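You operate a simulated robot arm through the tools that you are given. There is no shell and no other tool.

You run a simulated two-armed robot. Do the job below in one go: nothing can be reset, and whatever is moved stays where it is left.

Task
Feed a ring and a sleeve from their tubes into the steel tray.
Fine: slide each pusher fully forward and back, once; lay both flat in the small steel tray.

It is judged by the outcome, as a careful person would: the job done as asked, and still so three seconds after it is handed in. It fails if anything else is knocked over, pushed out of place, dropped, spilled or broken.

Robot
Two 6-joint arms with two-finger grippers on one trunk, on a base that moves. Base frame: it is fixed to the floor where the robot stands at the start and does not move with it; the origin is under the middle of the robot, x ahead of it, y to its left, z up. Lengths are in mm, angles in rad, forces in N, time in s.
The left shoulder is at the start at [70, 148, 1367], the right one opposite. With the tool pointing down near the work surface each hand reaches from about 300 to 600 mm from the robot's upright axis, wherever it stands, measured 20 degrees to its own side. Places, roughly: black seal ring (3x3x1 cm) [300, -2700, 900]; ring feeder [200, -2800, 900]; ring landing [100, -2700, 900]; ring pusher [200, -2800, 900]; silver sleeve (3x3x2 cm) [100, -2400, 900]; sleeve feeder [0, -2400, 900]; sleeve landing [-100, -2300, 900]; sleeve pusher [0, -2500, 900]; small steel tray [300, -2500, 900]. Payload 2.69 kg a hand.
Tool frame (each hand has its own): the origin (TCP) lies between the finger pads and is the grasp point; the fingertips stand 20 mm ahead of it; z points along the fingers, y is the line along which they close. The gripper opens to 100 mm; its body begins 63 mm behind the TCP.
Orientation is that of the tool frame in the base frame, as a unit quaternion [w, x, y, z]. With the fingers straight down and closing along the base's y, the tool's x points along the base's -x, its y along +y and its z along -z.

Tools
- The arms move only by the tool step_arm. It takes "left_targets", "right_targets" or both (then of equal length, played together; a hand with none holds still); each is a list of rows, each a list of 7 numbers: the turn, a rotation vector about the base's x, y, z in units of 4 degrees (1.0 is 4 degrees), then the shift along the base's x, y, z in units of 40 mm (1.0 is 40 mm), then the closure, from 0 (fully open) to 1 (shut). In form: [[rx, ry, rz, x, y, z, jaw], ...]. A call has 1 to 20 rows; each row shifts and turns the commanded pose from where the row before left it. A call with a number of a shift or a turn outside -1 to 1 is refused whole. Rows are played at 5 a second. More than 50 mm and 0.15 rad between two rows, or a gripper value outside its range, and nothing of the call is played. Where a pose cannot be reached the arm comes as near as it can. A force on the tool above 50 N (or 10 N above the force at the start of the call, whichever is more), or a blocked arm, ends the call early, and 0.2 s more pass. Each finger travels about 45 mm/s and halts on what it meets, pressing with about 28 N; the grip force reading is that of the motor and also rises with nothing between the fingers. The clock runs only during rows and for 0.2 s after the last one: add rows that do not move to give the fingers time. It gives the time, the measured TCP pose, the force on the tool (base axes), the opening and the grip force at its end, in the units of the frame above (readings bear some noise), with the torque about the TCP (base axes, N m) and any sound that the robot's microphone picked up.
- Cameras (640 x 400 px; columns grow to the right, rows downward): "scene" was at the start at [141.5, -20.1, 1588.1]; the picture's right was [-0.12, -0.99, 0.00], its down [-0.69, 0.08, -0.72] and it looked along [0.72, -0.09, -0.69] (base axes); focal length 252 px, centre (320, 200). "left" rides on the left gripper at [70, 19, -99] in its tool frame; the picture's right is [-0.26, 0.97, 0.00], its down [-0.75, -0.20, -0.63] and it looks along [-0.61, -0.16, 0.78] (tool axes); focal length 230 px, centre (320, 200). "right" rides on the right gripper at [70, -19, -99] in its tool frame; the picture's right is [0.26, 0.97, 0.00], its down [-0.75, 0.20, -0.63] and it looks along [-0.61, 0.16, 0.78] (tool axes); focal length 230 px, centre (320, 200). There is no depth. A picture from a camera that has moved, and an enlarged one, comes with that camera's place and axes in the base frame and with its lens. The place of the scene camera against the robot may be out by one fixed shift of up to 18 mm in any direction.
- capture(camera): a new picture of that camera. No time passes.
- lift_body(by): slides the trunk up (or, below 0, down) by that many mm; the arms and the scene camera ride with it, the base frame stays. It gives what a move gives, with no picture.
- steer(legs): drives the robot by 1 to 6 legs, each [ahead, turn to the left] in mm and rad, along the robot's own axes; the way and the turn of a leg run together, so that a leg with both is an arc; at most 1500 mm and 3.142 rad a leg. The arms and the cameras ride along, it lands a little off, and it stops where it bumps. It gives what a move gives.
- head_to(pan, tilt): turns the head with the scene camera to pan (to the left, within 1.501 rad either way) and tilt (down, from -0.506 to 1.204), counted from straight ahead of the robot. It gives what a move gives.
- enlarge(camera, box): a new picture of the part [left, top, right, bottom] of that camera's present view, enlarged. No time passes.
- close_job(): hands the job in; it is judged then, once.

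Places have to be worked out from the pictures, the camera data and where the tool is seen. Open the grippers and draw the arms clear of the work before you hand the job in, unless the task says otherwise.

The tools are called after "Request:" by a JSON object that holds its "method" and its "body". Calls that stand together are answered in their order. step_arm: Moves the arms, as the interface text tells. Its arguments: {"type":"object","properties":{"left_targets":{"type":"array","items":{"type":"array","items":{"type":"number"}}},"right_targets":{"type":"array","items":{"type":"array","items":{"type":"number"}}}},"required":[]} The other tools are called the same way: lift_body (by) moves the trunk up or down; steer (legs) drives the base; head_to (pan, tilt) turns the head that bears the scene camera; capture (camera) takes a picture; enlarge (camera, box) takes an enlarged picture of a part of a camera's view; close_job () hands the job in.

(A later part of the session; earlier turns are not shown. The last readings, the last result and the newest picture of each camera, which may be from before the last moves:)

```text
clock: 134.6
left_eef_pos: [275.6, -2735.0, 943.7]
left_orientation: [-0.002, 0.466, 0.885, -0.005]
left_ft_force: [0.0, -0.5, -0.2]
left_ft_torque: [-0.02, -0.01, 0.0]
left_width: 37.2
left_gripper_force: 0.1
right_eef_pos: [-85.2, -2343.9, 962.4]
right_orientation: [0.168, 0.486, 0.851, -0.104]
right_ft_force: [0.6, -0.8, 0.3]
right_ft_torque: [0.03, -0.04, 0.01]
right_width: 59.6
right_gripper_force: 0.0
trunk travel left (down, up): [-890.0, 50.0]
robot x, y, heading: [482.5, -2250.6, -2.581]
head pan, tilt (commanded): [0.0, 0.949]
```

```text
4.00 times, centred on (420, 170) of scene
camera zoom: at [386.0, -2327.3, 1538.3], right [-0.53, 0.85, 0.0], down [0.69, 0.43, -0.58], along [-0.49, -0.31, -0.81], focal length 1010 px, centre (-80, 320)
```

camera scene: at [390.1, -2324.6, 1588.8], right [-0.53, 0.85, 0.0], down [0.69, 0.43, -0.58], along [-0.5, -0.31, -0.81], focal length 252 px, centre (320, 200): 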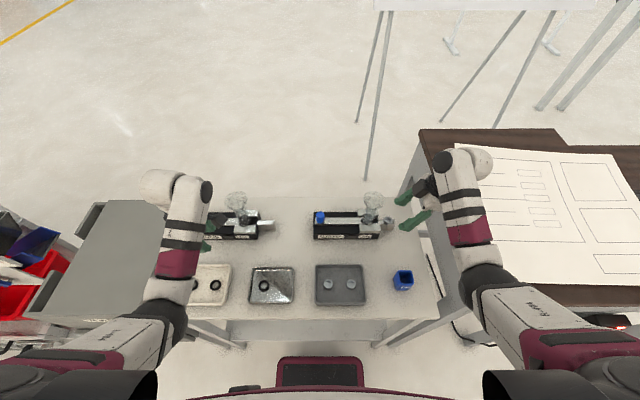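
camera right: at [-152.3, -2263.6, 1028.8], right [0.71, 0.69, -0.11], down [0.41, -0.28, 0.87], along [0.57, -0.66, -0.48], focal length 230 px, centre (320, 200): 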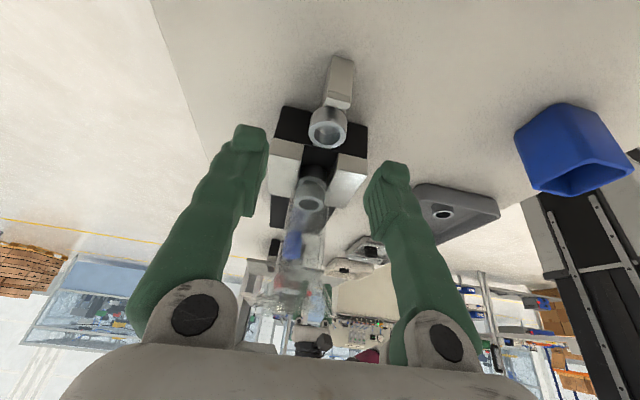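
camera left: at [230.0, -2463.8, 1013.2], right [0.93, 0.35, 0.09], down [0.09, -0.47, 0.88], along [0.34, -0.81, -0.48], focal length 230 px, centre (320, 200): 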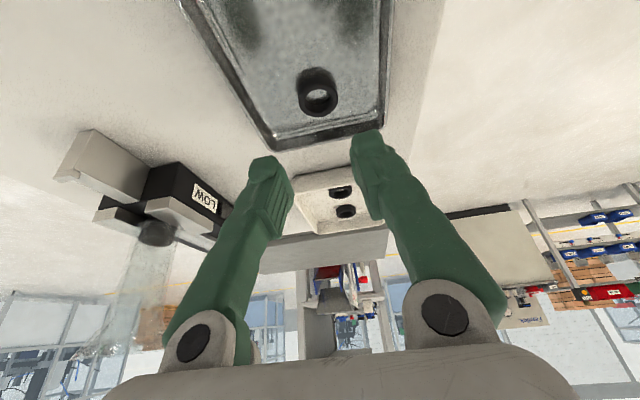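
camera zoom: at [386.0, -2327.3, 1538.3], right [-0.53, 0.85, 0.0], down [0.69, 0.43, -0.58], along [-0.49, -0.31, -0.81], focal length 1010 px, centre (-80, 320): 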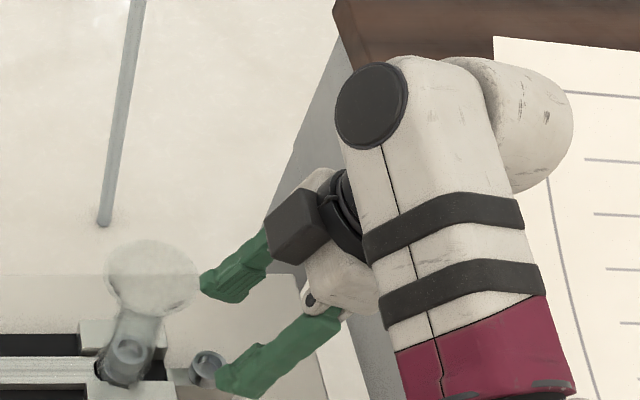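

Alignment is right: the sleeve is 4 mm left of the TCP (as intended) and centred between the fingers; the far finger is ~18 mm clear of the funnel. I lower the trunk 20 mm and check.

Request:
{"method": "lift_body", "body": {"by": -20}}

Request:
{"method": "capture", "body": {"camera": "right"}}

Request:
{"method": "enlarge", "body": {"camera": "scene", "box": [340, 120, 500, 220]}}

```text
clock: 135.2
left_eef_pos: [275.5, -2734.7, 924.7]
left_orientation: [-0.002, 0.466, 0.885, -0.003]
left_ft_force: [0.1, -0.3, 0.0]
left_ft_torque: [-0.01, 0.03, 0.01]
left_width: 36.8
left_gripper_force: 0.1
right_eef_pos: [-84.9, -2343.8, 942.6]
right_orientation: [0.168, 0.487, 0.851, -0.104]
right_ft_force: [-0.1, 0.4, 0.5]
right_ft_torque: [-0.01, 0.0, 0.01]
right_width: 59.9
right_gripper_force: 0.2
trunk travel left (down, up): [-870.0, 70.0]
robot x, y, heading: [478.8, -2252.5, -2.579]
head pan, tilt (commanded): [0.0, 0.949]
```

```text
taken
camera right: at [-152.5, -2263.8, 1008.6], right [0.71, 0.69, -0.11], down [0.41, -0.28, 0.87], along [0.57, -0.66, -0.48], focal length 230 px, centre (320, 200)
```

right: 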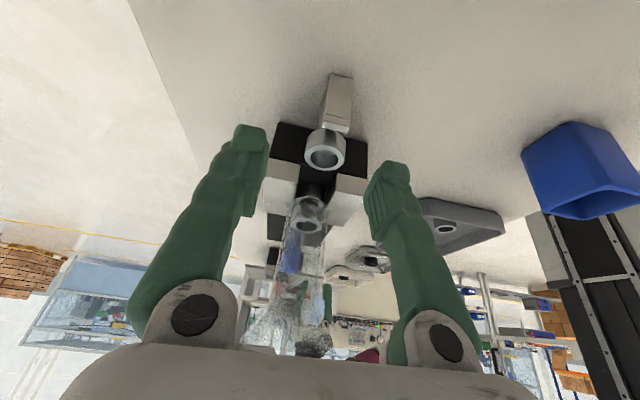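

```text
4.00 times, centred on (420, 170) of scene
camera zoom: at [385.5, -2327.5, 1518.3], right [-0.53, 0.85, 0.0], down [0.69, 0.43, -0.58], along [-0.49, -0.31, -0.81], focal length 1010 px, centre (-80, 320)
```

zoom: 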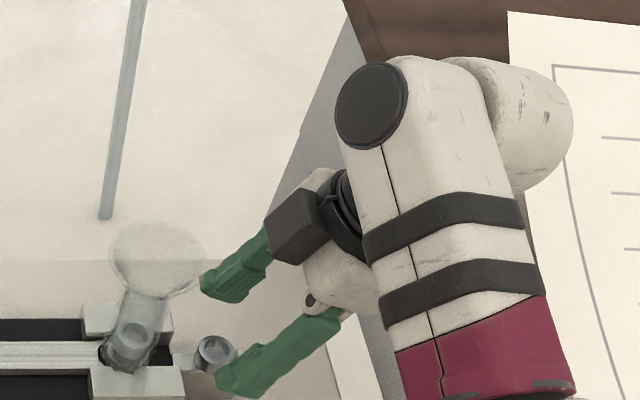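

Clearances are fine. I go down 18 mm with the arm to gripping height.

Request:
{"method": "step_arm", "body": {"right_targets": [[0, 0, 0, 0, 0, -0.225, 0.4], [0, 0, 0, 0, 0, -0.225, 0.4], [0, 0, 0, 0, 0, 0, 0.4]]}}

Request:
{"method": "capture", "body": {"camera": "right"}}

Request:
{"method": "enlarge", "body": {"camera": "right", "box": [200, 80, 440, 230]}}

```text
clock: 136.0
left_eef_pos: [276.1, -2734.9, 924.5]
left_orientation: [-0.002, 0.466, 0.885, -0.004]
left_ft_force: [-0.7, -0.2, -0.3]
left_ft_torque: [-0.02, 0.03, 0.02]
left_width: 36.8
left_gripper_force: 0.1
right_eef_pos: [-84.9, -2342.4, 923.7]
right_orientation: [0.169, 0.485, 0.852, -0.105]
right_ft_force: [-0.7, -0.3, 0.3]
right_ft_torque: [0.03, -0.02, -0.01]
right_width: 59.9
right_gripper_force: 0.2
trunk travel left (down, up): [-870.0, 70.0]
robot x, y, heading: [482.0, -2251.6, -2.582]
head pan, tilt (commanded): [0.0, 0.949]
```

```text
taken
camera right: at [-152.5, -2262.3, 990.7], right [0.71, 0.69, -0.11], down [0.41, -0.28, 0.87], along [0.57, -0.66, -0.48], focal length 230 px, centre (320, 200)
```

right: 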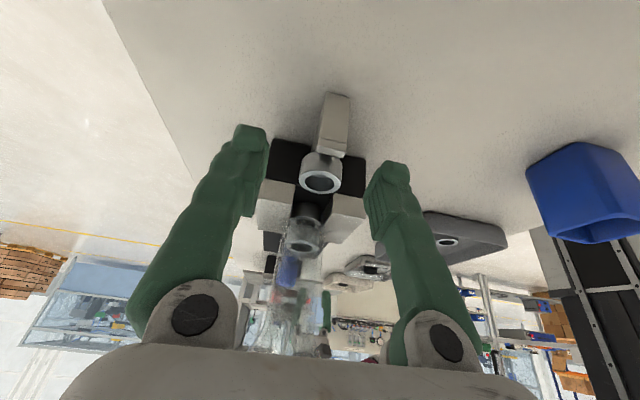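

```text
2.67 times, centred on (320, 155) of right
camera zoom: at [-152.5, -2262.3, 990.7], right [0.71, 0.69, -0.11], down [0.41, -0.28, 0.87], along [0.57, -0.66, -0.48], focal length 614 px, centre (320, 320)
```

zoom: 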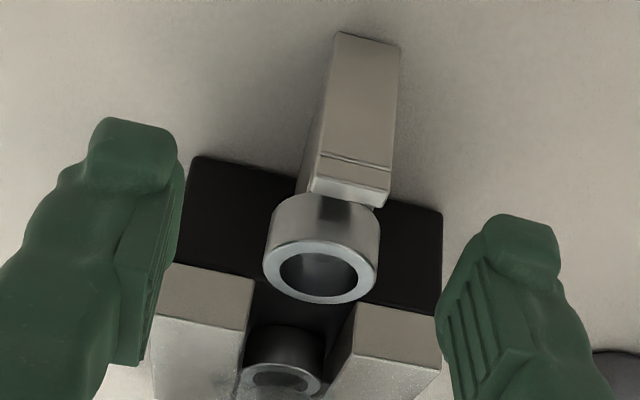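

The sleeve is centred between the fingers. I close on it.

Request:
{"method": "step_arm", "body": {"right_targets": [[0, 0, 0, 0, 0, 0, 0.55], [0, 0, 0, 0, 0, 0, 0.65], [0, 0, 0, 0, 0, 0, 0.75], [0, 0, 0, 0, 0, 0, 0.85], [0, 0, 0, 0, 0, 0, 1.0], [0, 0, 0, 0, 0, 0, 1.0]]}}

Request:
{"method": "enlarge", "body": {"camera": "right", "box": [200, 80, 440, 230]}}

```text
clock: 137.4
left_eef_pos: [275.5, -2734.5, 924.1]
left_orientation: [-0.001, 0.466, 0.885, -0.004]
left_ft_force: [0.3, -0.1, 0.7]
left_ft_torque: [0.03, 0.0, -0.03]
left_width: 37.3
left_gripper_force: 0.1
right_eef_pos: [-84.3, -2342.3, 923.8]
right_orientation: [0.168, 0.486, 0.851, -0.104]
right_ft_force: [1.2, 0.1, 0.2]
right_ft_torque: [0.04, 0.01, -0.01]
right_width: 22.9
right_gripper_force: 28.5
trunk travel left (down, up): [-870.0, 70.0]
robot x, y, heading: [484.5, -2251.4, -2.58]
head pan, tilt (commanded): [0.0, 0.949]
```

```text
2.67 times, centred on (320, 155) of right
camera zoom: at [-152.8, -2262.4, 990.7], right [0.71, 0.69, -0.11], down [0.41, -0.28, 0.87], along [0.57, -0.66, -0.48], focal length 614 px, centre (320, 320)
```

zoom: 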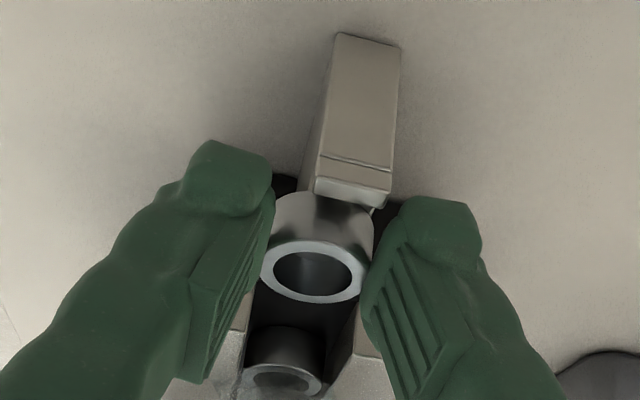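

The sleeve is gripped (22.9 mm). I lift it straight up a little and look.

Request:
{"method": "step_arm", "body": {"right_targets": [[0, 0, 0, 0, 0, 0.25, 1.0], [0, 0, 0, 0, 0, 0.25, 1.0], [0, 0, 0, 0, 0, 0.5, 1.0], [0, 0, 0, 0, 0, 0, 1.0]]}}

Request:
{"method": "enlarge", "body": {"camera": "right", "box": [200, 80, 440, 230]}}

```text
clock: 138.4
left_eef_pos: [276.4, -2735.2, 924.2]
left_orientation: [-0.002, 0.467, 0.884, -0.005]
left_ft_force: [0.1, -0.7, 0.7]
left_ft_torque: [0.0, 0.04, -0.03]
left_width: 37.2
left_gripper_force: 0.0
right_eef_pos: [-86.5, -2342.8, 964.9]
right_orientation: [0.168, 0.486, 0.852, -0.104]
right_ft_force: [0.0, 0.0, 0.4]
right_ft_torque: [0.0, 0.0, 0.0]
right_width: 0.0
right_gripper_force: 28.4
trunk travel left (down, up): [-870.0, 70.0]
robot x, y, heading: [480.9, -2246.7, -2.583]
head pan, tilt (commanded): [0.0, 0.949]
```

```text
2.67 times, centred on (320, 155) of right
camera zoom: at [-153.3, -2264.1, 1030.9], right [0.71, 0.69, -0.11], down [0.41, -0.28, 0.87], along [0.57, -0.66, -0.48], focal length 614 px, centre (320, 320)
```

zoom: 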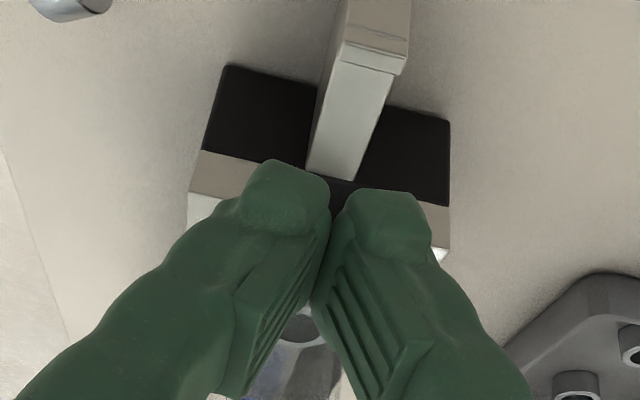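

The fingers shut fully: the sleeve slipped out of the grip. I look where it went before doing anything else.

Request:
{"method": "capture", "body": {"camera": "right"}}

Request:
{"method": "capture", "body": {"camera": "scene"}}

Request:
{"method": "enlarge", "body": {"camera": "right", "box": [140, 0, 380, 150]}}

Request:
{"method": "enlarge", "body": {"camera": "scene", "box": [340, 120, 500, 220]}}

```text
taken
camera right: at [-153.3, -2264.1, 1030.9], right [0.71, 0.69, -0.11], down [0.41, -0.28, 0.87], along [0.57, -0.66, -0.48], focal length 230 px, centre (320, 200)
```

right: 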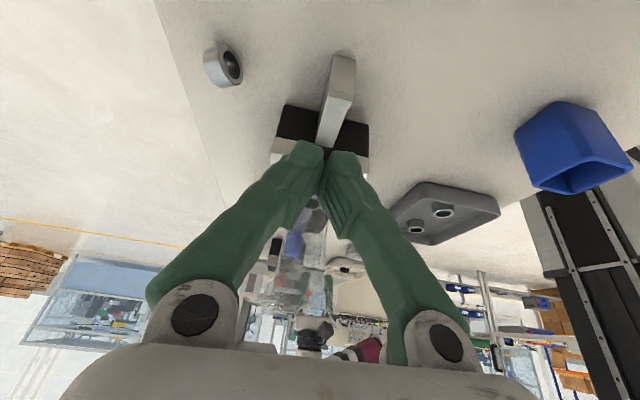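

```text
taken
camera scene: at [385.5, -2327.5, 1518.3], right [-0.53, 0.85, 0.0], down [0.69, 0.43, -0.58], along [-0.49, -0.31, -0.81], focal length 252 px, centre (320, 200)
```

scene: 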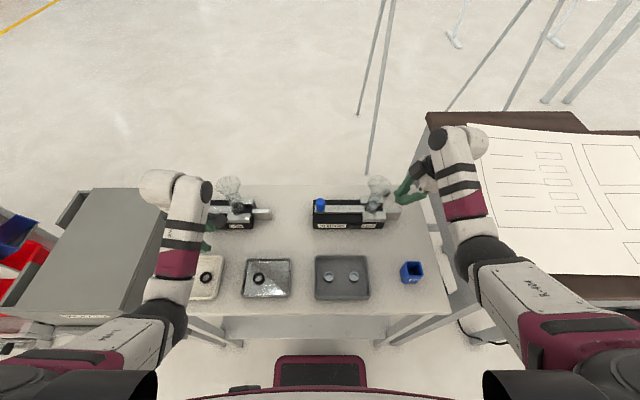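

```text
2.67 times, centred on (260, 75) of right
camera zoom: at [-153.3, -2264.1, 1030.9], right [0.71, 0.69, -0.11], down [0.41, -0.28, 0.87], along [0.57, -0.66, -0.48], focal length 614 px, centre (480, 533)
```

zoom: 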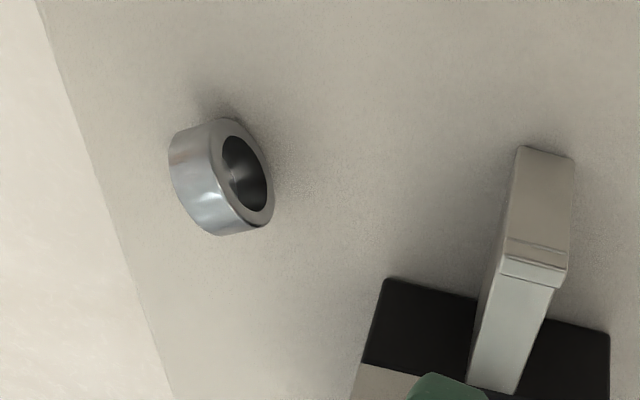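

```text
4.00 times, centred on (420, 170) of scene
camera zoom: at [385.5, -2327.5, 1518.3], right [-0.53, 0.85, 0.0], down [0.69, 0.43, -0.58], along [-0.49, -0.31, -0.81], focal length 1010 px, centre (-80, 320)
```

zoom: 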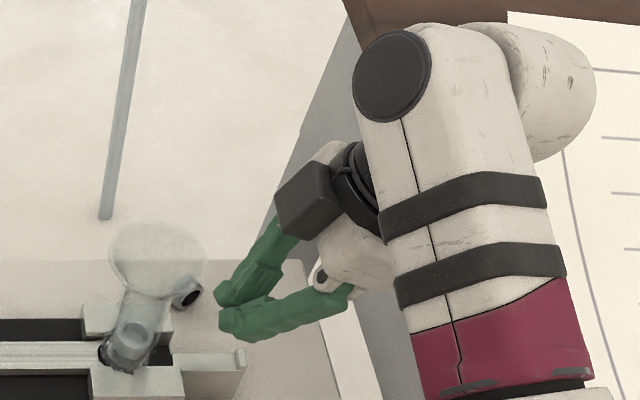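

The sleeve seems to have been squeezed out towards the back of the table, perhaps still moving. I hold still for a moment and look again.

Request:
{"method": "step_arm", "body": {"right_targets": [[0, 0, 0, 0, 0, 0, 1.0], [0, 0, 0, 0, 0, 0, 1.0], [0, 0, 0, 0, 0, 0, 1.0], [0, 0, 0, 0, 0, 0, 1.0]]}}

Request:
{"method": "capture", "body": {"camera": "right"}}

Request:
{"method": "enlarge", "body": {"camera": "right", "box": [140, 0, 380, 150]}}

Request:
{"method": "enlarge", "body": {"camera": "scene", "box": [330, 130, 458, 210]}}

```text
clock: 139.4
left_eef_pos: [274.9, -2735.0, 924.5]
left_orientation: [-0.003, 0.466, 0.885, -0.004]
left_ft_force: [0.2, 0.5, 1.0]
left_ft_torque: [-0.03, 0.0, -0.01]
left_width: 37.0
left_gripper_force: 0.1
right_eef_pos: [-86.8, -2343.2, 963.9]
right_orientation: [0.169, 0.486, 0.851, -0.104]
right_ft_force: [-0.3, -1.8, 0.6]
right_ft_torque: [-0.02, 0.0, 0.02]
right_width: 0.0
right_gripper_force: 28.2
trunk travel left (down, up): [-870.0, 70.0]
robot x, y, heading: [479.6, -2253.6, -2.582]
head pan, tilt (commanded): [0.0, 0.949]
```

```text
taken
camera right: at [-153.3, -2263.9, 1030.7], right [0.71, 0.69, -0.11], down [0.41, -0.28, 0.87], along [0.57, -0.66, -0.48], focal length 230 px, centre (320, 200)
```

right: 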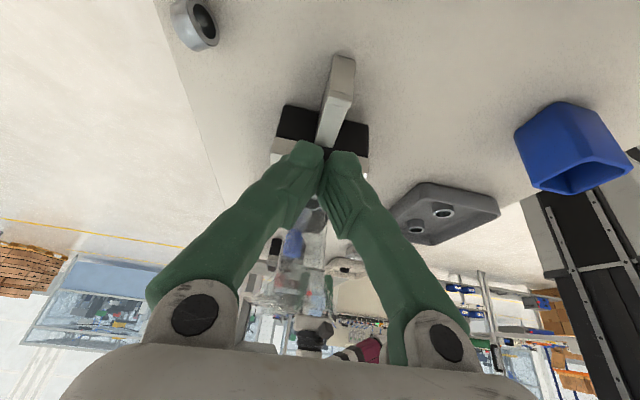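

```text
2.67 times, centred on (260, 75) of right
camera zoom: at [-153.3, -2263.9, 1030.7], right [0.71, 0.69, -0.11], down [0.41, -0.28, 0.87], along [0.57, -0.66, -0.48], focal length 614 px, centre (480, 533)
```

zoom: 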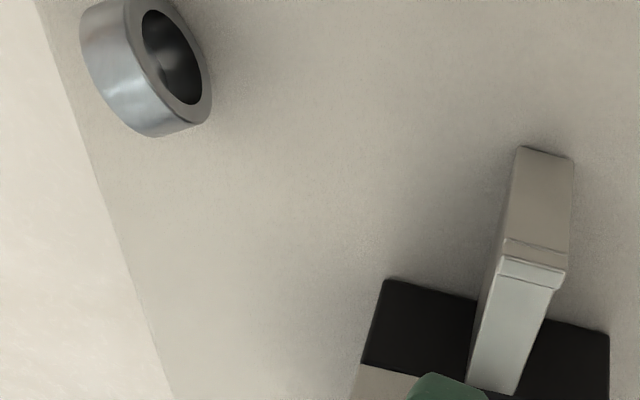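

```text
5.00 times, centred on (394, 170) of scene
camera zoom: at [385.6, -2327.5, 1518.3], right [-0.53, 0.85, 0.0], down [0.69, 0.43, -0.58], along [-0.49, -0.31, -0.81], focal length 1263 px, centre (-50, 350)
```

zoom: 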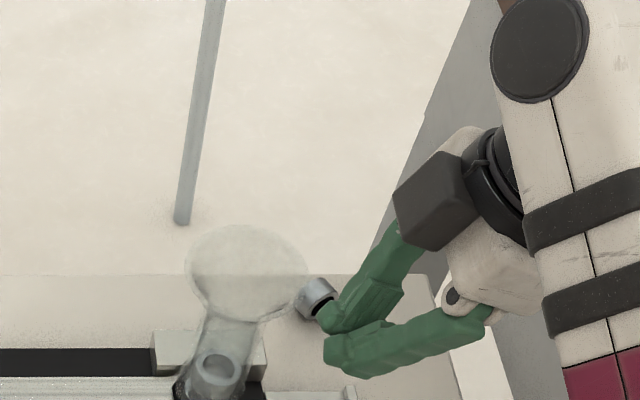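

The sleeve is slowly rolling toward the back right of the table and is out of this arm's reach just now. I let a short moment pass to gauge whether it is coming to rest.

Request:
{"method": "step_arm", "body": {"right_targets": [[0, 0, 0, 0, 0, 0, 1.0]]}}

Request:
{"method": "capture", "body": {"camera": "right"}}

Request:
{"method": "enlarge", "body": {"camera": "right", "box": [140, 0, 380, 150]}}

```text
clock: 139.8
left_eef_pos: [275.2, -2733.7, 923.6]
left_orientation: [-0.002, 0.466, 0.885, -0.004]
left_ft_force: [0.9, 0.6, -0.4]
left_ft_torque: [0.02, 0.01, -0.05]
left_width: 37.0
left_gripper_force: 0.1
right_eef_pos: [-85.5, -2343.6, 964.8]
right_orientation: [0.169, 0.485, 0.852, -0.103]
right_ft_force: [-0.3, 0.6, 0.3]
right_ft_torque: [0.04, -0.01, 0.03]
right_width: 0.1
right_gripper_force: 27.4
trunk travel left (down, up): [-870.0, 70.0]
robot x, y, heading: [483.0, -2252.4, -2.584]
head pan, tilt (commanded): [0.0, 0.949]
```

```text
taken
camera right: at [-153.3, -2264.0, 1030.7], right [0.71, 0.69, -0.11], down [0.41, -0.28, 0.87], along [0.57, -0.66, -0.48], focal length 230 px, centre (320, 200)
```

right: 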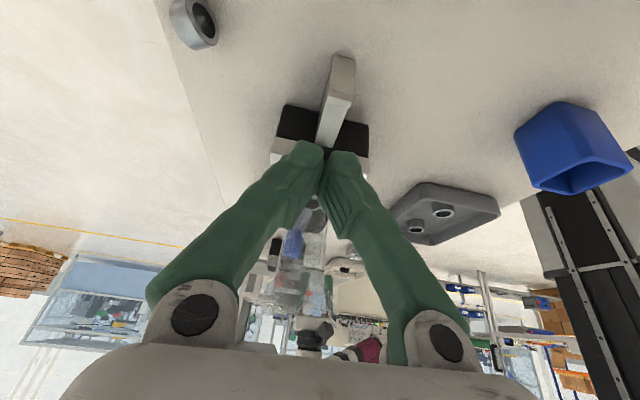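

```text
2.67 times, centred on (260, 75) of right
camera zoom: at [-153.3, -2264.0, 1030.7], right [0.71, 0.69, -0.11], down [0.41, -0.28, 0.87], along [0.57, -0.66, -0.48], focal length 614 px, centre (480, 533)
```

zoom: 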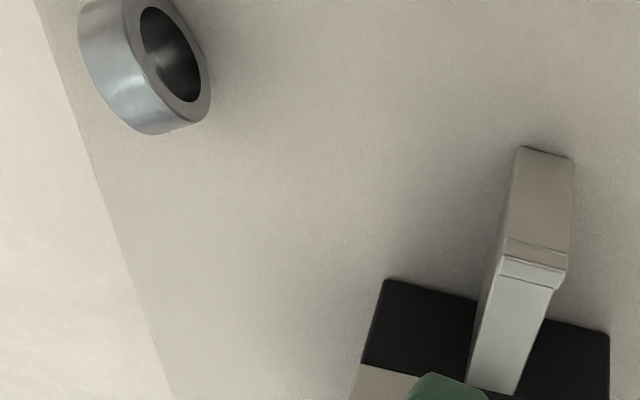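

It has practically come to rest, lying on its side about 28 mm from the back edge. I zoom in to read its exact place and axis.

Request:
{"method": "enlarge", "body": {"camera": "right", "box": [150, 0, 246, 60]}}

Request:
{"method": "enlarge", "body": {"camera": "scene", "box": [360, 150, 456, 210]}}

```text
6.67 times, centred on (198, 30) of right
camera zoom: at [-153.3, -2264.0, 1030.7], right [0.71, 0.69, -0.11], down [0.41, -0.28, 0.87], along [0.57, -0.66, -0.48], focal length 1534 px, centre (1133, 1333)
```

zoom: 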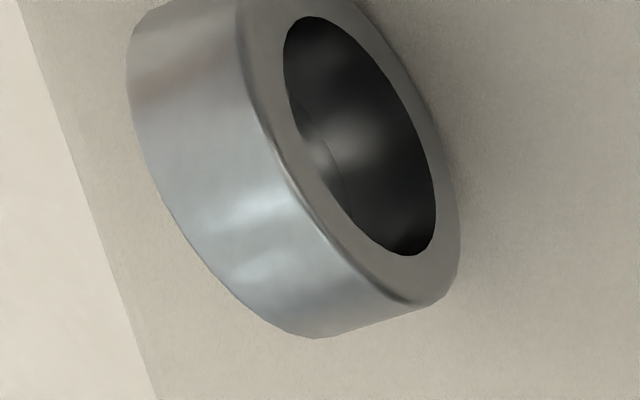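

```text
6.67 times, centred on (408, 180) of scene
camera zoom: at [385.5, -2327.5, 1518.3], right [-0.53, 0.85, 0.0], down [0.69, 0.43, -0.58], along [-0.49, -0.31, -0.81], focal length 1684 px, centre (-267, 333)
```

zoom: 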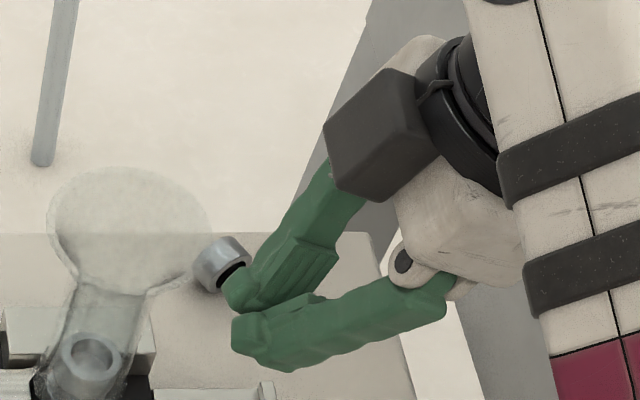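

It is now at rest near (-171, -2380), on its side with its axis running right-and-back. I'll fetch it with a leaned hand; first I move the left hand up over the ring slide (clear of everything) and draw the right hand away from the funnel.

Request:
{"method": "step_arm", "body": {"left_targets": [[0, 0, 0, -0.425, -0.265, 0.375, 0.63], [0, 0, 0, 0, 0, 0.6, 0.63], [0, 0, 0, -0.572, -0.358, 0.2, 0.63], [0, 0, 0, -0.572, -0.358, 0.375, 0.63], [0, 0, 0, -0.53, -0.33, 0.6, 0.63], [0, 0, 0, 0, 0, 0.6, 0.63], [0, 0, 0, 0, 0, 0, 0.63]], "right_targets": [[0, 0, 0, 0, 0, 0.5, 1.0], [0, 0, 0, 0, 0, 0.5, 1.0], [0, 0, 0, -0.014, 0.729, 0, 1.0], [0, 0, 0, -0.014, 0.729, 0, 0.8], [0, 0, 0, 0, 0, 0, 0.6], [0, 0, 0, 0, 0, 0, 0.4], [0, 0, 0, 0, 0, 0, 0.4]]}}

Request:
{"method": "capture", "body": {"camera": "scene"}}

Request:
{"method": "capture", "body": {"camera": "right"}}

```text
clock: 141.4
left_eef_pos: [186.9, -2797.6, 1018.9]
left_orientation: [-0.002, 0.467, 0.884, -0.004]
left_ft_force: [0.3, 0.9, 0.6]
left_ft_torque: [-0.01, -0.01, -0.03]
left_width: 36.8
left_gripper_force: 0.1
left hand out of reach, approached as far as the arm can: row 2
right_eef_pos: [-87.8, -2285.0, 1005.2]
right_orientation: [0.169, 0.485, 0.851, -0.104]
right_ft_force: [0.2, 0.4, 0.6]
right_ft_torque: [-0.01, 0.03, 0.0]
right_width: 60.2
right_gripper_force: 0.0
trunk travel left (down, up): [-870.0, 70.0]
robot x, y, heading: [481.9, -2251.0, -2.581]
head pan, tilt (commanded): [0.0, 0.949]
```

```text
taken
camera scene: at [385.4, -2326.6, 1518.4], right [-0.53, 0.85, 0.0], down [0.69, 0.43, -0.58], along [-0.49, -0.31, -0.81], focal length 252 px, centre (320, 200)
```

scene: 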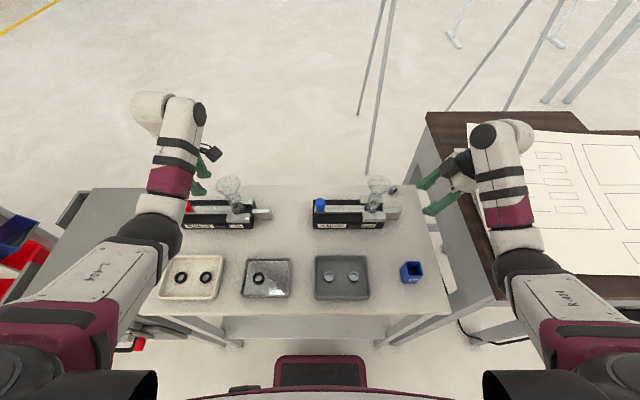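

```text
taken
camera right: at [-155.3, -2205.3, 1070.1], right [0.71, 0.69, -0.11], down [0.41, -0.28, 0.87], along [0.57, -0.66, -0.48], focal length 230 px, centre (320, 200)
```

right: 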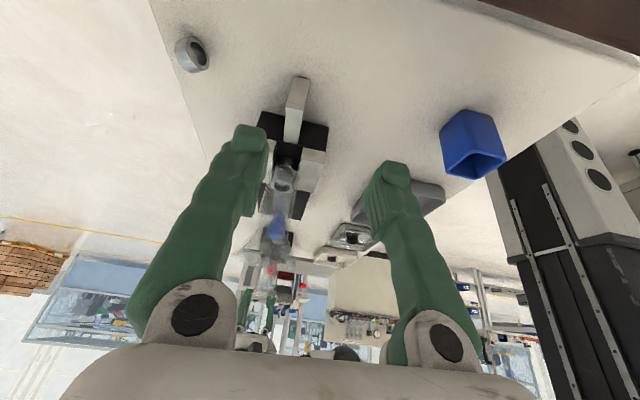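

The sleeve stays put. With both hands clear I zoom on it again from this new viewpoint.

Request:
{"method": "enlarge", "body": {"camera": "right", "box": [144, 20, 240, 80]}}

Request:
{"method": "enlarge", "body": {"camera": "scene", "box": [360, 160, 440, 210]}}

```text
6.67 times, centred on (192, 50) of right
camera zoom: at [-155.3, -2205.3, 1070.1], right [0.71, 0.69, -0.11], down [0.41, -0.28, 0.87], along [0.57, -0.66, -0.48], focal length 1534 px, centre (1173, 1200)
```

zoom: 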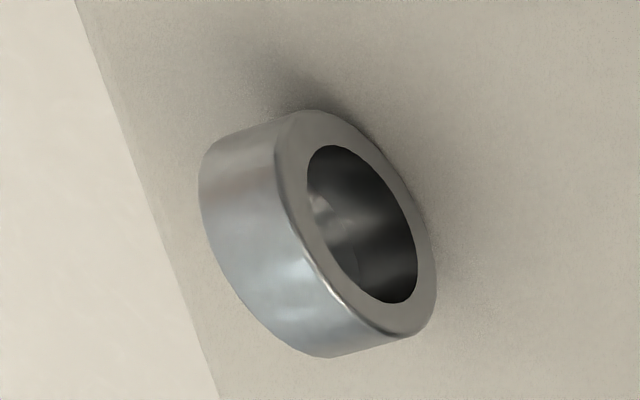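

```text
8.00 times, centred on (400, 185) of scene
camera zoom: at [385.4, -2326.6, 1518.4], right [-0.53, 0.85, 0.0], down [0.69, 0.43, -0.58], along [-0.49, -0.31, -0.81], focal length 2020 px, centre (-320, 320)
```

zoom: 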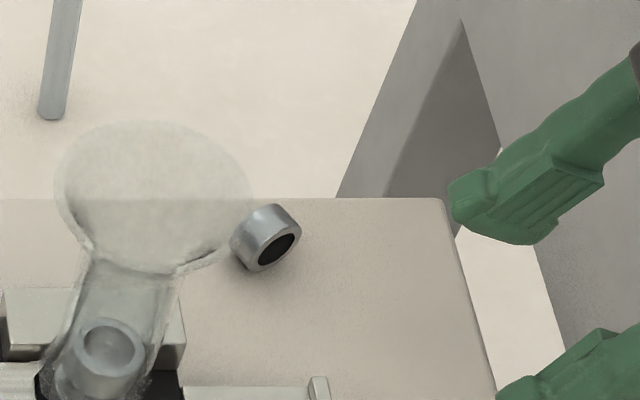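

The sleeve's centre is (-173, -2379) with its axis along [0.48, 0.88]. I turn the right hand about the vertical by -59° so it leans along that axis and its fingers will close across the sleeve, moving forward a bit meanwhile.

Request:
{"method": "step_arm", "body": {"right_targets": [[0, 0, -0.983, -0.075, -0.068, 0, 0.4], [0, 0, -0.983, -0.075, -0.068, 0, 0.4], [0, 0, -0.983, -0.075, -0.068, 0, 0.4], [0, 0, -0.983, -0.075, -0.068, 0, 0.4], [0, 0, -0.983, -0.075, -0.068, 0, 0.4], [0, 0, -0.983, -0.075, -0.068, 0, 0.4], [0, 0, -0.983, -0.075, -0.068, 0, 0.4], [0, 0, -0.983, -0.075, -0.068, 0, 0.4], [0, 0, 0, 0, 0, 0, 0.4]]}}

Request:
{"method": "capture", "body": {"camera": "scene"}}

```text
clock: 143.4
left_eef_pos: [187.2, -2797.9, 1018.6]
left_orientation: [-0.002, 0.466, 0.885, -0.003]
left_ft_force: [-0.5, -0.6, 0.1]
left_ft_torque: [0.0, 0.0, 0.01]
left_width: 36.8
left_gripper_force: 0.0
right_eef_pos: [-111.8, -2307.2, 1003.8]
right_orientation: [0.135, 0.699, 0.687, -0.147]
right_ft_force: [-0.2, 0.2, 0.2]
right_ft_torque: [0.0, 0.0, 0.02]
right_width: 59.7
right_gripper_force: 0.0
trunk travel left (down, up): [-870.0, 70.0]
robot x, y, heading: [480.4, -2248.6, -2.58]
head pan, tilt (commanded): [0.0, 0.949]
```

```text
taken
camera scene: at [385.4, -2327.5, 1518.3], right [-0.53, 0.85, 0.0], down [0.69, 0.43, -0.58], along [-0.49, -0.31, -0.81], focal length 252 px, centre (320, 200)
```

scene: 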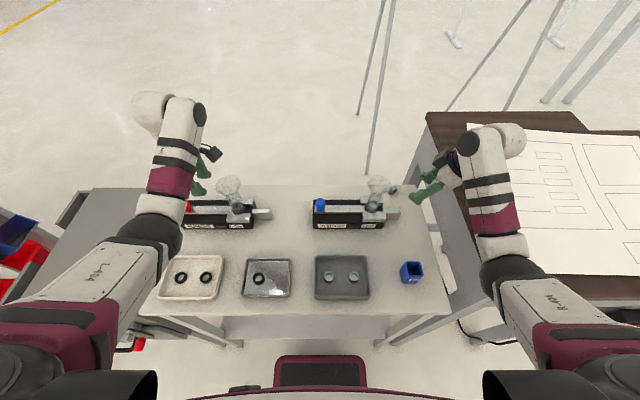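

Half of the turn is done cleanly. I finish it.

Request:
{"method": "step_arm", "body": {"right_targets": [[0, 0, -0.983, -0.075, -0.068, 0, 0.4], [0, 0, -0.983, -0.075, -0.068, 0, 0.4], [0, 0, -0.983, -0.075, -0.068, 0, 0.4], [0, 0, -0.983, -0.075, -0.068, 0, 0.4], [0, 0, -0.983, -0.075, -0.068, 0, 0.4], [0, 0, -0.983, -0.075, -0.068, 0, 0.4], [0, 0, -0.983, -0.075, -0.068, 0, 0.4], [0, 0, 0, 0, 0, 0, 0.4]]}}

Request:
{"method": "capture", "body": {"camera": "right"}}

Request:
{"method": "capture", "body": {"camera": "scene"}}

```text
clock: 145.2
left_eef_pos: [187.7, -2798.3, 1017.9]
left_orientation: [-0.002, 0.466, 0.885, -0.004]
left_ft_force: [-0.3, -0.4, -0.1]
left_ft_torque: [0.01, -0.01, -0.03]
left_width: 37.1
left_gripper_force: 0.1
right_eef_pos: [-130.6, -2325.8, 1003.4]
right_orientation: [0.096, 0.842, 0.502, -0.173]
right_ft_force: [0.4, -0.1, 0.3]
right_ft_torque: [-0.01, 0.0, 0.0]
right_width: 60.1
right_gripper_force: 0.1
trunk travel left (down, up): [-870.0, 70.0]
robot x, y, heading: [479.5, -2257.2, -2.581]
head pan, tilt (commanded): [0.0, 0.949]
```

```text
taken
camera right: at [-97.7, -2226.7, 1070.6], right [0.96, -0.25, -0.11], down [-0.03, -0.49, 0.87], along [-0.28, -0.83, -0.48], focal length 230 px, centre (320, 200)
```

right: 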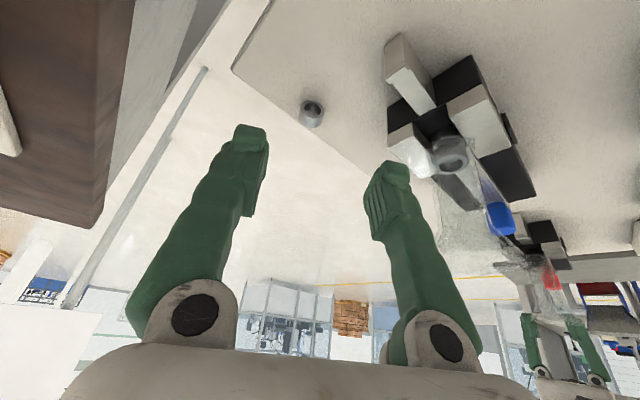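

```text
taken
camera scene: at [385.5, -2327.5, 1518.3], right [-0.53, 0.85, 0.0], down [0.69, 0.43, -0.58], along [-0.49, -0.31, -0.81], focal length 252 px, centre (320, 200)
```

scene: 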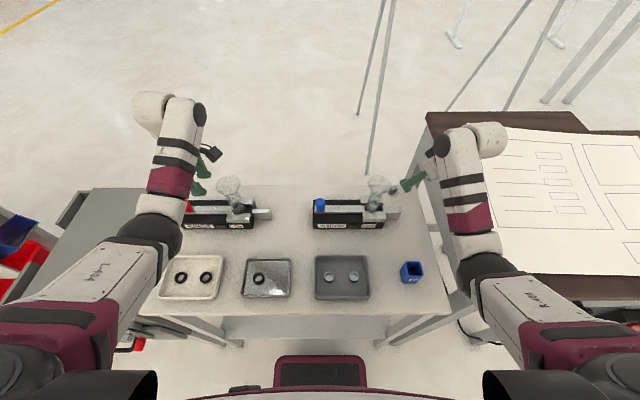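

The hand now leans along the sleeve's axis. I zoom on the sleeve from here for a second fix.

Request:
{"method": "enlarge", "body": {"camera": "right", "box": [263, 84, 359, 144]}}

```text
6.67 times, centred on (311, 114) of right
camera zoom: at [-97.7, -2226.7, 1070.6], right [0.96, -0.25, -0.11], down [-0.03, -0.49, 0.87], along [-0.28, -0.83, -0.48], focal length 1534 px, centre (380, 773)
```

zoom: 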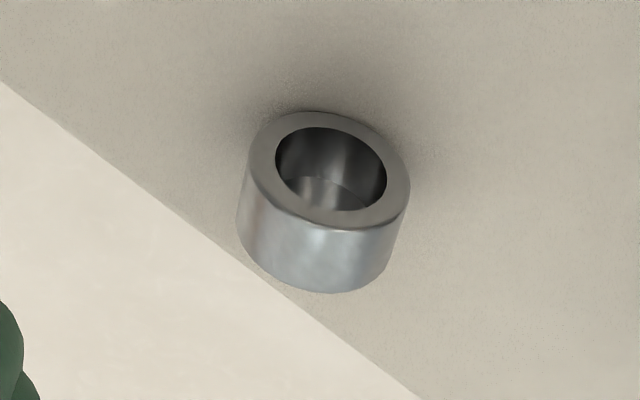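

Second fix agrees within 4 mm: sleeve centre about (-171, -2378). I lower the trunk 50 mm for reach and move the open hand above it.

Request:
{"method": "lift_body", "body": {"by": -50}}

Request:
{"method": "step_arm", "body": {"right_targets": [[0, 0, 0, -0.32, -0.42, 0, 0.4], [0, 0, 0, -0.32, -0.42, 0, 0.4], [0, 0, 0, -0.33, -0.42, 0, 0.4], [0, 0, 0, 0, 0, 0, 0.4]]}}

Request:
{"method": "capture", "body": {"camera": "right"}}

Request:
{"method": "capture", "body": {"camera": "scene"}}

Request:
{"method": "enlarge", "body": {"camera": "right", "box": [200, 30, 440, 180]}}

```text
clock: 146.2
left_eef_pos: [186.5, -2799.5, 968.5]
left_orientation: [-0.002, 0.466, 0.885, -0.005]
left_ft_force: [-0.1, 0.6, 0.1]
left_ft_torque: [0.02, -0.01, 0.0]
left_width: 36.9
left_gripper_force: 0.1
right_eef_pos: [-132.4, -2325.3, 954.1]
right_orientation: [0.095, 0.842, 0.502, -0.174]
right_ft_force: [-0.4, -0.4, 0.2]
right_ft_torque: [0.0, -0.01, -0.01]
right_width: 60.2
right_gripper_force: 0.0
trunk travel left (down, up): [-820.0, 120.0]
robot x, y, heading: [479.7, -2251.7, -2.586]
head pan, tilt (commanded): [0.0, 0.949]
```

```text
clock: 147.2
left_eef_pos: [185.7, -2798.8, 967.6]
left_orientation: [-0.002, 0.466, 0.885, -0.004]
left_ft_force: [0.7, -0.3, 0.9]
left_ft_torque: [0.03, -0.04, 0.0]
left_width: 37.0
left_gripper_force: 0.0
right_eef_pos: [-170.3, -2376.3, 953.9]
right_orientation: [0.096, 0.842, 0.502, -0.174]
right_ft_force: [0.6, -0.3, -0.3]
right_ft_torque: [0.0, 0.01, -0.01]
right_width: 59.8
right_gripper_force: 0.0
trunk travel left (down, up): [-820.0, 120.0]
robot x, y, heading: [476.6, -2253.3, -2.58]
head pan, tilt (commanded): [0.0, 0.949]
```

```text
taken
camera right: at [-136.6, -2277.5, 1019.5], right [0.96, -0.25, -0.11], down [-0.03, -0.49, 0.87], along [-0.27, -0.83, -0.48], focal length 230 px, centre (320, 200)
```

right: 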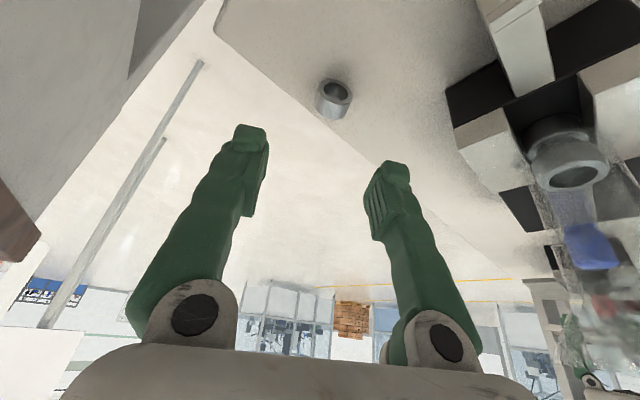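

```text
taken
camera scene: at [385.5, -2327.4, 1468.3], right [-0.53, 0.85, 0.0], down [0.69, 0.43, -0.58], along [-0.49, -0.31, -0.81], focal length 252 px, centre (320, 200)
```

scene: 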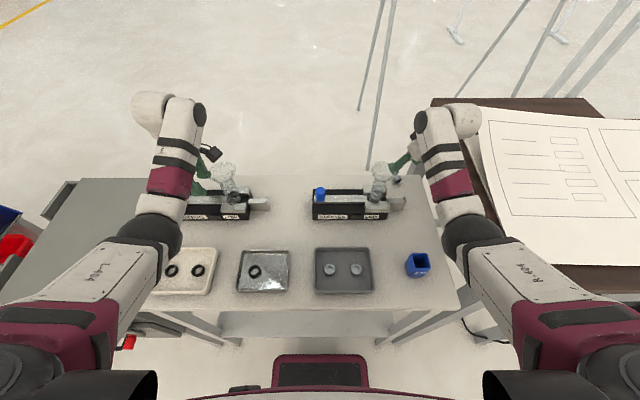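

```text
2.67 times, centred on (320, 105) of right
camera zoom: at [-136.6, -2277.5, 1019.5], right [0.96, -0.25, -0.11], down [-0.03, -0.49, 0.87], along [-0.27, -0.83, -0.48], focal length 614 px, centre (320, 453)
```

zoom: 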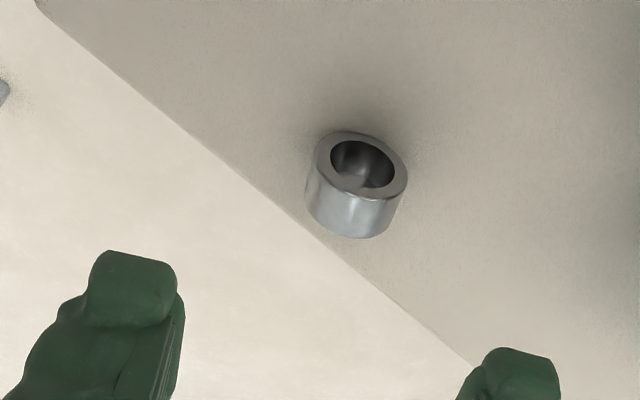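

The hand is above the sleeve, which is 1–2 mm off centre. I correct and go down 36 mm, then check.

Request:
{"method": "step_arm", "body": {"right_targets": [[0, 0, 0, 0.03, -0.018, -0.3, 0.4], [0, 0, 0, 0, 0, -0.6, 0.4], [0, 0, 0, 0, 0, 0, 0.4]]}}

Request:
{"method": "capture", "body": {"camera": "right"}}

Request:
{"method": "enlarge", "body": {"camera": "right", "box": [200, 60, 440, 210]}}

Request:
{"method": "enlarge", "body": {"camera": "scene", "box": [330, 90, 490, 190]}}

```text
clock: 147.9
left_eef_pos: [186.3, -2797.3, 968.6]
left_orientation: [-0.002, 0.467, 0.884, -0.004]
left_ft_force: [0.2, 0.2, -0.4]
left_ft_torque: [0.02, 0.01, -0.02]
left_width: 36.6
left_gripper_force: 0.1
right_eef_pos: [-167.6, -2376.3, 917.3]
right_orientation: [0.095, 0.842, 0.502, -0.174]
right_ft_force: [-0.1, 0.2, -0.3]
right_ft_torque: [-0.02, 0.03, -0.02]
right_width: 60.0
right_gripper_force: 0.1
trunk travel left (down, up): [-820.0, 120.0]
robot x, y, heading: [479.6, -2250.0, -2.581]
head pan, tilt (commanded): [0.0, 0.949]
```

```text
taken
camera right: at [-134.0, -2278.0, 983.3], right [0.96, -0.25, -0.11], down [-0.03, -0.49, 0.87], along [-0.27, -0.83, -0.48], focal length 230 px, centre (320, 200)
```

right: 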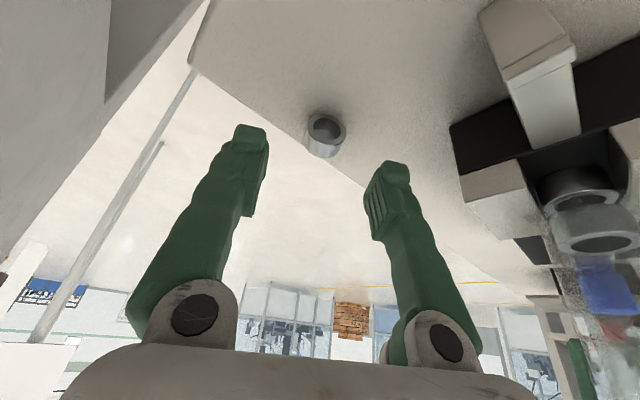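

```text
2.67 times, centred on (320, 135) of right
camera zoom: at [-134.0, -2278.0, 983.3], right [0.96, -0.25, -0.11], down [-0.03, -0.49, 0.87], along [-0.27, -0.83, -0.48], focal length 614 px, centre (320, 373)
```

zoom: 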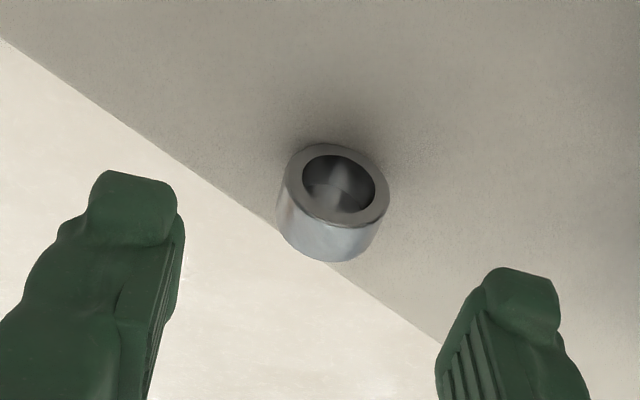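

```text
4.00 times, centred on (410, 140) of scene
camera zoom: at [385.7, -2327.4, 1468.3], right [-0.53, 0.85, 0.0], down [0.69, 0.43, -0.58], along [-0.49, -0.31, -0.81], focal length 1010 px, centre (-40, 440)
```

zoom: 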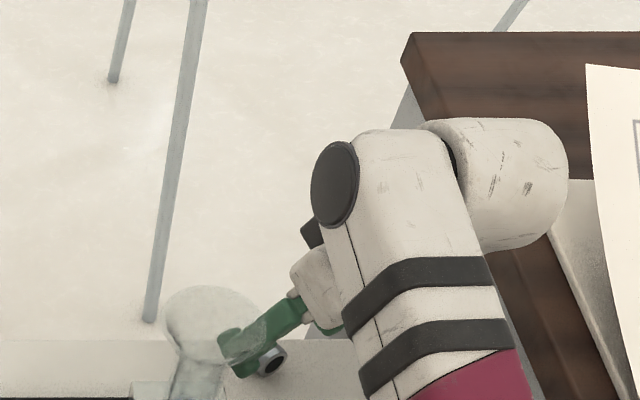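

Centred within ~1 mm, no contact anywhere. I go down another 20 mm.

Request:
{"method": "step_arm", "body": {"right_targets": [[0, 0, 0, 0, 0, -0.25, 0.4], [0, 0, 0, 0, 0, -0.25, 0.4], [0, 0, 0, 0, 0, 0, 0.4]]}}

Request:
{"method": "capture", "body": {"camera": "right"}}

Request:
{"method": "enlarge", "body": {"camera": "right", "box": [200, 80, 440, 230]}}

```text
clock: 148.8
left_eef_pos: [186.7, -2798.6, 968.2]
left_orientation: [-0.001, 0.467, 0.884, -0.004]
left_ft_force: [-0.3, -0.8, -0.5]
left_ft_torque: [-0.03, -0.02, -0.01]
left_width: 37.0
left_gripper_force: 0.1
right_eef_pos: [-167.5, -2377.4, 898.8]
right_orientation: [0.097, 0.841, 0.503, -0.174]
right_ft_force: [-0.6, -0.4, -0.7]
right_ft_torque: [0.0, 0.01, -0.01]
right_width: 60.1
right_gripper_force: 0.1
trunk travel left (down, up): [-820.0, 120.0]
robot x, y, heading: [479.2, -2253.3, -2.577]
head pan, tilt (commanded): [0.0, 0.949]
```

```text
taken
camera right: at [-134.9, -2277.9, 964.4], right [0.96, -0.25, -0.11], down [-0.03, -0.49, 0.87], along [-0.27, -0.83, -0.48], focal length 230 px, centre (320, 200)
```

right: 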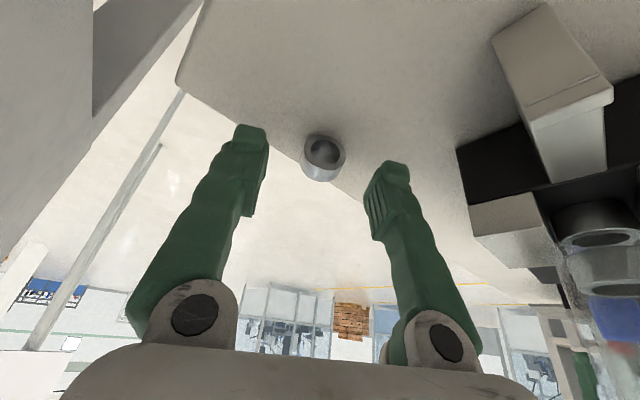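

```text
2.67 times, centred on (320, 155) of right
camera zoom: at [-134.9, -2277.9, 964.4], right [0.96, -0.25, -0.11], down [-0.03, -0.49, 0.87], along [-0.27, -0.83, -0.48], focal length 614 px, centre (320, 320)
```

zoom: 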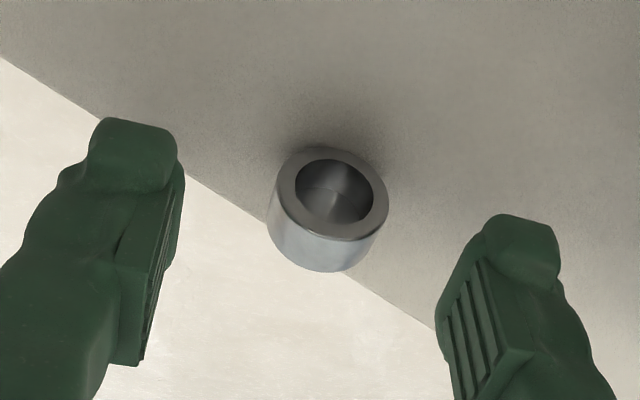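

The sleeve is now just below the pads, centred. I go down 8 mm more in small rows, feeling for the table.

Request:
{"method": "step_arm", "body": {"right_targets": [[0, 0, 0, 0, 0, -0.1, 0.4], [0, 0, 0, 0, 0, -0.1, 0.4], [0, 0, 0, 0, 0, 0, 0.4]]}}

```text
clock: 149.6
left_eef_pos: [185.8, -2797.8, 968.1]
left_orientation: [-0.002, 0.466, 0.885, -0.003]
left_ft_force: [0.3, -0.2, -0.4]
left_ft_torque: [0.0, 0.04, -0.02]
left_width: 36.8
left_gripper_force: 0.0
right_eef_pos: [-169.4, -2376.4, 889.7]
right_orientation: [0.095, 0.842, 0.502, -0.174]
right_ft_force: [0.0, -0.2, -0.2]
right_ft_torque: [0.0, 0.0, 0.0]
right_width: 60.0
right_gripper_force: 0.0
trunk travel left (down, up): [-820.0, 120.0]
robot x, y, heading: [482.6, -2251.2, -2.58]
head pan, tilt (commanded): [0.0, 0.949]
```

No touch yet. From the ring I know the tips reach only ~15 mm below the TCP, so I go 5 mm lower for a deeper grip.

Request:
{"method": "step_arm", "body": {"right_targets": [[0, 0, 0, 0, 0, -0.06, 0.4], [0, 0, 0, 0, 0, -0.06, 0.4], [0, 0, 0, 0, 0, 0, 0.4]]}}

Request:
{"method": "enlarge", "body": {"camera": "right", "box": [200, 80, 440, 230]}}

```text
clock: 150.3
left_eef_pos: [185.6, -2797.5, 969.0]
left_orientation: [-0.002, 0.467, 0.884, -0.004]
left_ft_force: [0.5, -0.4, -0.2]
left_ft_torque: [-0.01, 0.02, -0.01]
left_width: 37.2
left_gripper_force: 0.1
right_eef_pos: [-169.3, -2376.3, 885.6]
right_orientation: [0.095, 0.842, 0.502, -0.173]
right_ft_force: [-0.9, -0.4, 0.0]
right_ft_torque: [0.01, 0.01, -0.03]
right_width: 59.9
right_gripper_force: 0.0
trunk travel left (down, up): [-820.0, 120.0]
robot x, y, heading: [479.4, -2252.0, -2.582]
head pan, tilt (commanded): [0.0, 0.949]
```

```text
2.67 times, centred on (320, 155) of right
camera zoom: at [-135.7, -2277.6, 951.5], right [0.96, -0.25, -0.11], down [-0.03, -0.49, 0.87], along [-0.27, -0.83, -0.48], focal length 614 px, centre (320, 320)
```

zoom: 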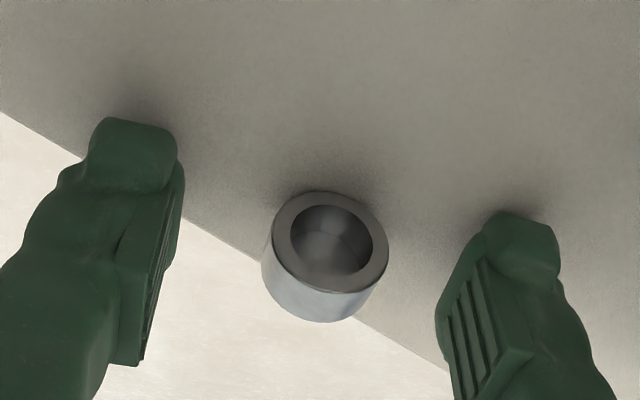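

The sleeve now sits between the ribbed pads. I close the fingers on it.

Request:
{"method": "step_arm", "body": {"right_targets": [[0, 0, 0, 0, 0, -0.03, 0.55], [0, 0, 0, 0, 0, 0, 0.65], [0, 0, 0, 0, 0, 0, 0.72], [0, 0, 0, 0, 0, 0, 0.8], [0, 0, 0, 0, 0, 0, 0.9], [0, 0, 0, 0, 0, 0, 1.0], [0, 0, 0, 0, 0, 0, 1.0]]}}

Request:
{"method": "enlarge", "body": {"camera": "right", "box": [200, 80, 440, 230]}}

```text
clock: 151.9
left_eef_pos: [187.1, -2799.0, 966.9]
left_orientation: [-0.002, 0.467, 0.885, -0.004]
left_ft_force: [0.1, 0.4, 0.0]
left_ft_torque: [0.0, -0.01, 0.0]
left_width: 37.0
left_gripper_force: 0.1
right_eef_pos: [-168.7, -2374.3, 884.0]
right_orientation: [0.096, 0.842, 0.502, -0.173]
right_ft_force: [-0.2, -0.8, 0.1]
right_ft_torque: [-0.02, -0.03, -0.02]
right_width: 24.1
right_gripper_force: 28.2
trunk travel left (down, up): [-820.0, 120.0]
robot x, y, heading: [479.0, -2250.4, -2.58]
head pan, tilt (commanded): [0.0, 0.949]
```

```text
2.67 times, centred on (320, 155) of right
camera zoom: at [-135.1, -2277.4, 950.5], right [0.96, -0.25, -0.11], down [-0.03, -0.49, 0.87], along [-0.27, -0.83, -0.48], focal length 614 px, centre (320, 320)
```

zoom: 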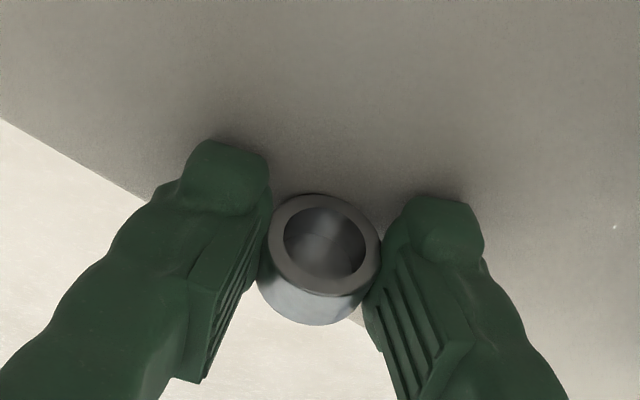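

Gripped at 24.1 mm this time. I lift just 6 mm slowly and check that it holds.

Request:
{"method": "step_arm", "body": {"right_targets": [[0, 0, 0, 0, 0, 0.05, 1.0], [0, 0, 0, 0, 0, 0.05, 1.0], [0, 0, 0, 0, 0, 0.05, 1.0], [0, 0, 0, 0, 0, 0, 1.0]]}}

Request:
{"method": "enlarge", "body": {"camera": "right", "box": [200, 80, 440, 230]}}

```text
clock: 152.9
left_eef_pos: [186.6, -2797.9, 969.3]
left_orientation: [-0.002, 0.466, 0.885, -0.004]
left_ft_force: [0.9, 0.3, -0.3]
left_ft_torque: [0.0, 0.03, 0.03]
left_width: 37.0
left_gripper_force: 0.0
right_eef_pos: [-168.3, -2375.7, 890.0]
right_orientation: [0.096, 0.842, 0.502, -0.173]
right_ft_force: [0.0, 0.4, -0.8]
right_ft_torque: [0.0, -0.03, 0.01]
right_width: 23.8
right_gripper_force: 27.8
trunk travel left (down, up): [-820.0, 120.0]
robot x, y, heading: [482.8, -2251.7, -2.582]
head pan, tilt (commanded): [0.0, 0.949]
```

```text
2.67 times, centred on (320, 155) of right
camera zoom: at [-135.2, -2277.5, 956.7], right [0.96, -0.25, -0.11], down [-0.03, -0.49, 0.87], along [-0.27, -0.83, -0.48], focal length 614 px, centre (320, 320)
```

zoom: 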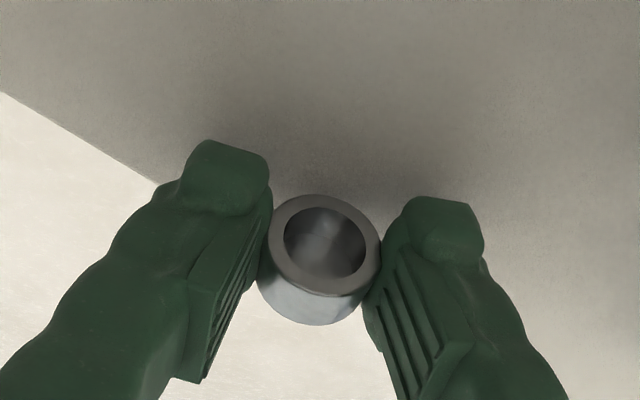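

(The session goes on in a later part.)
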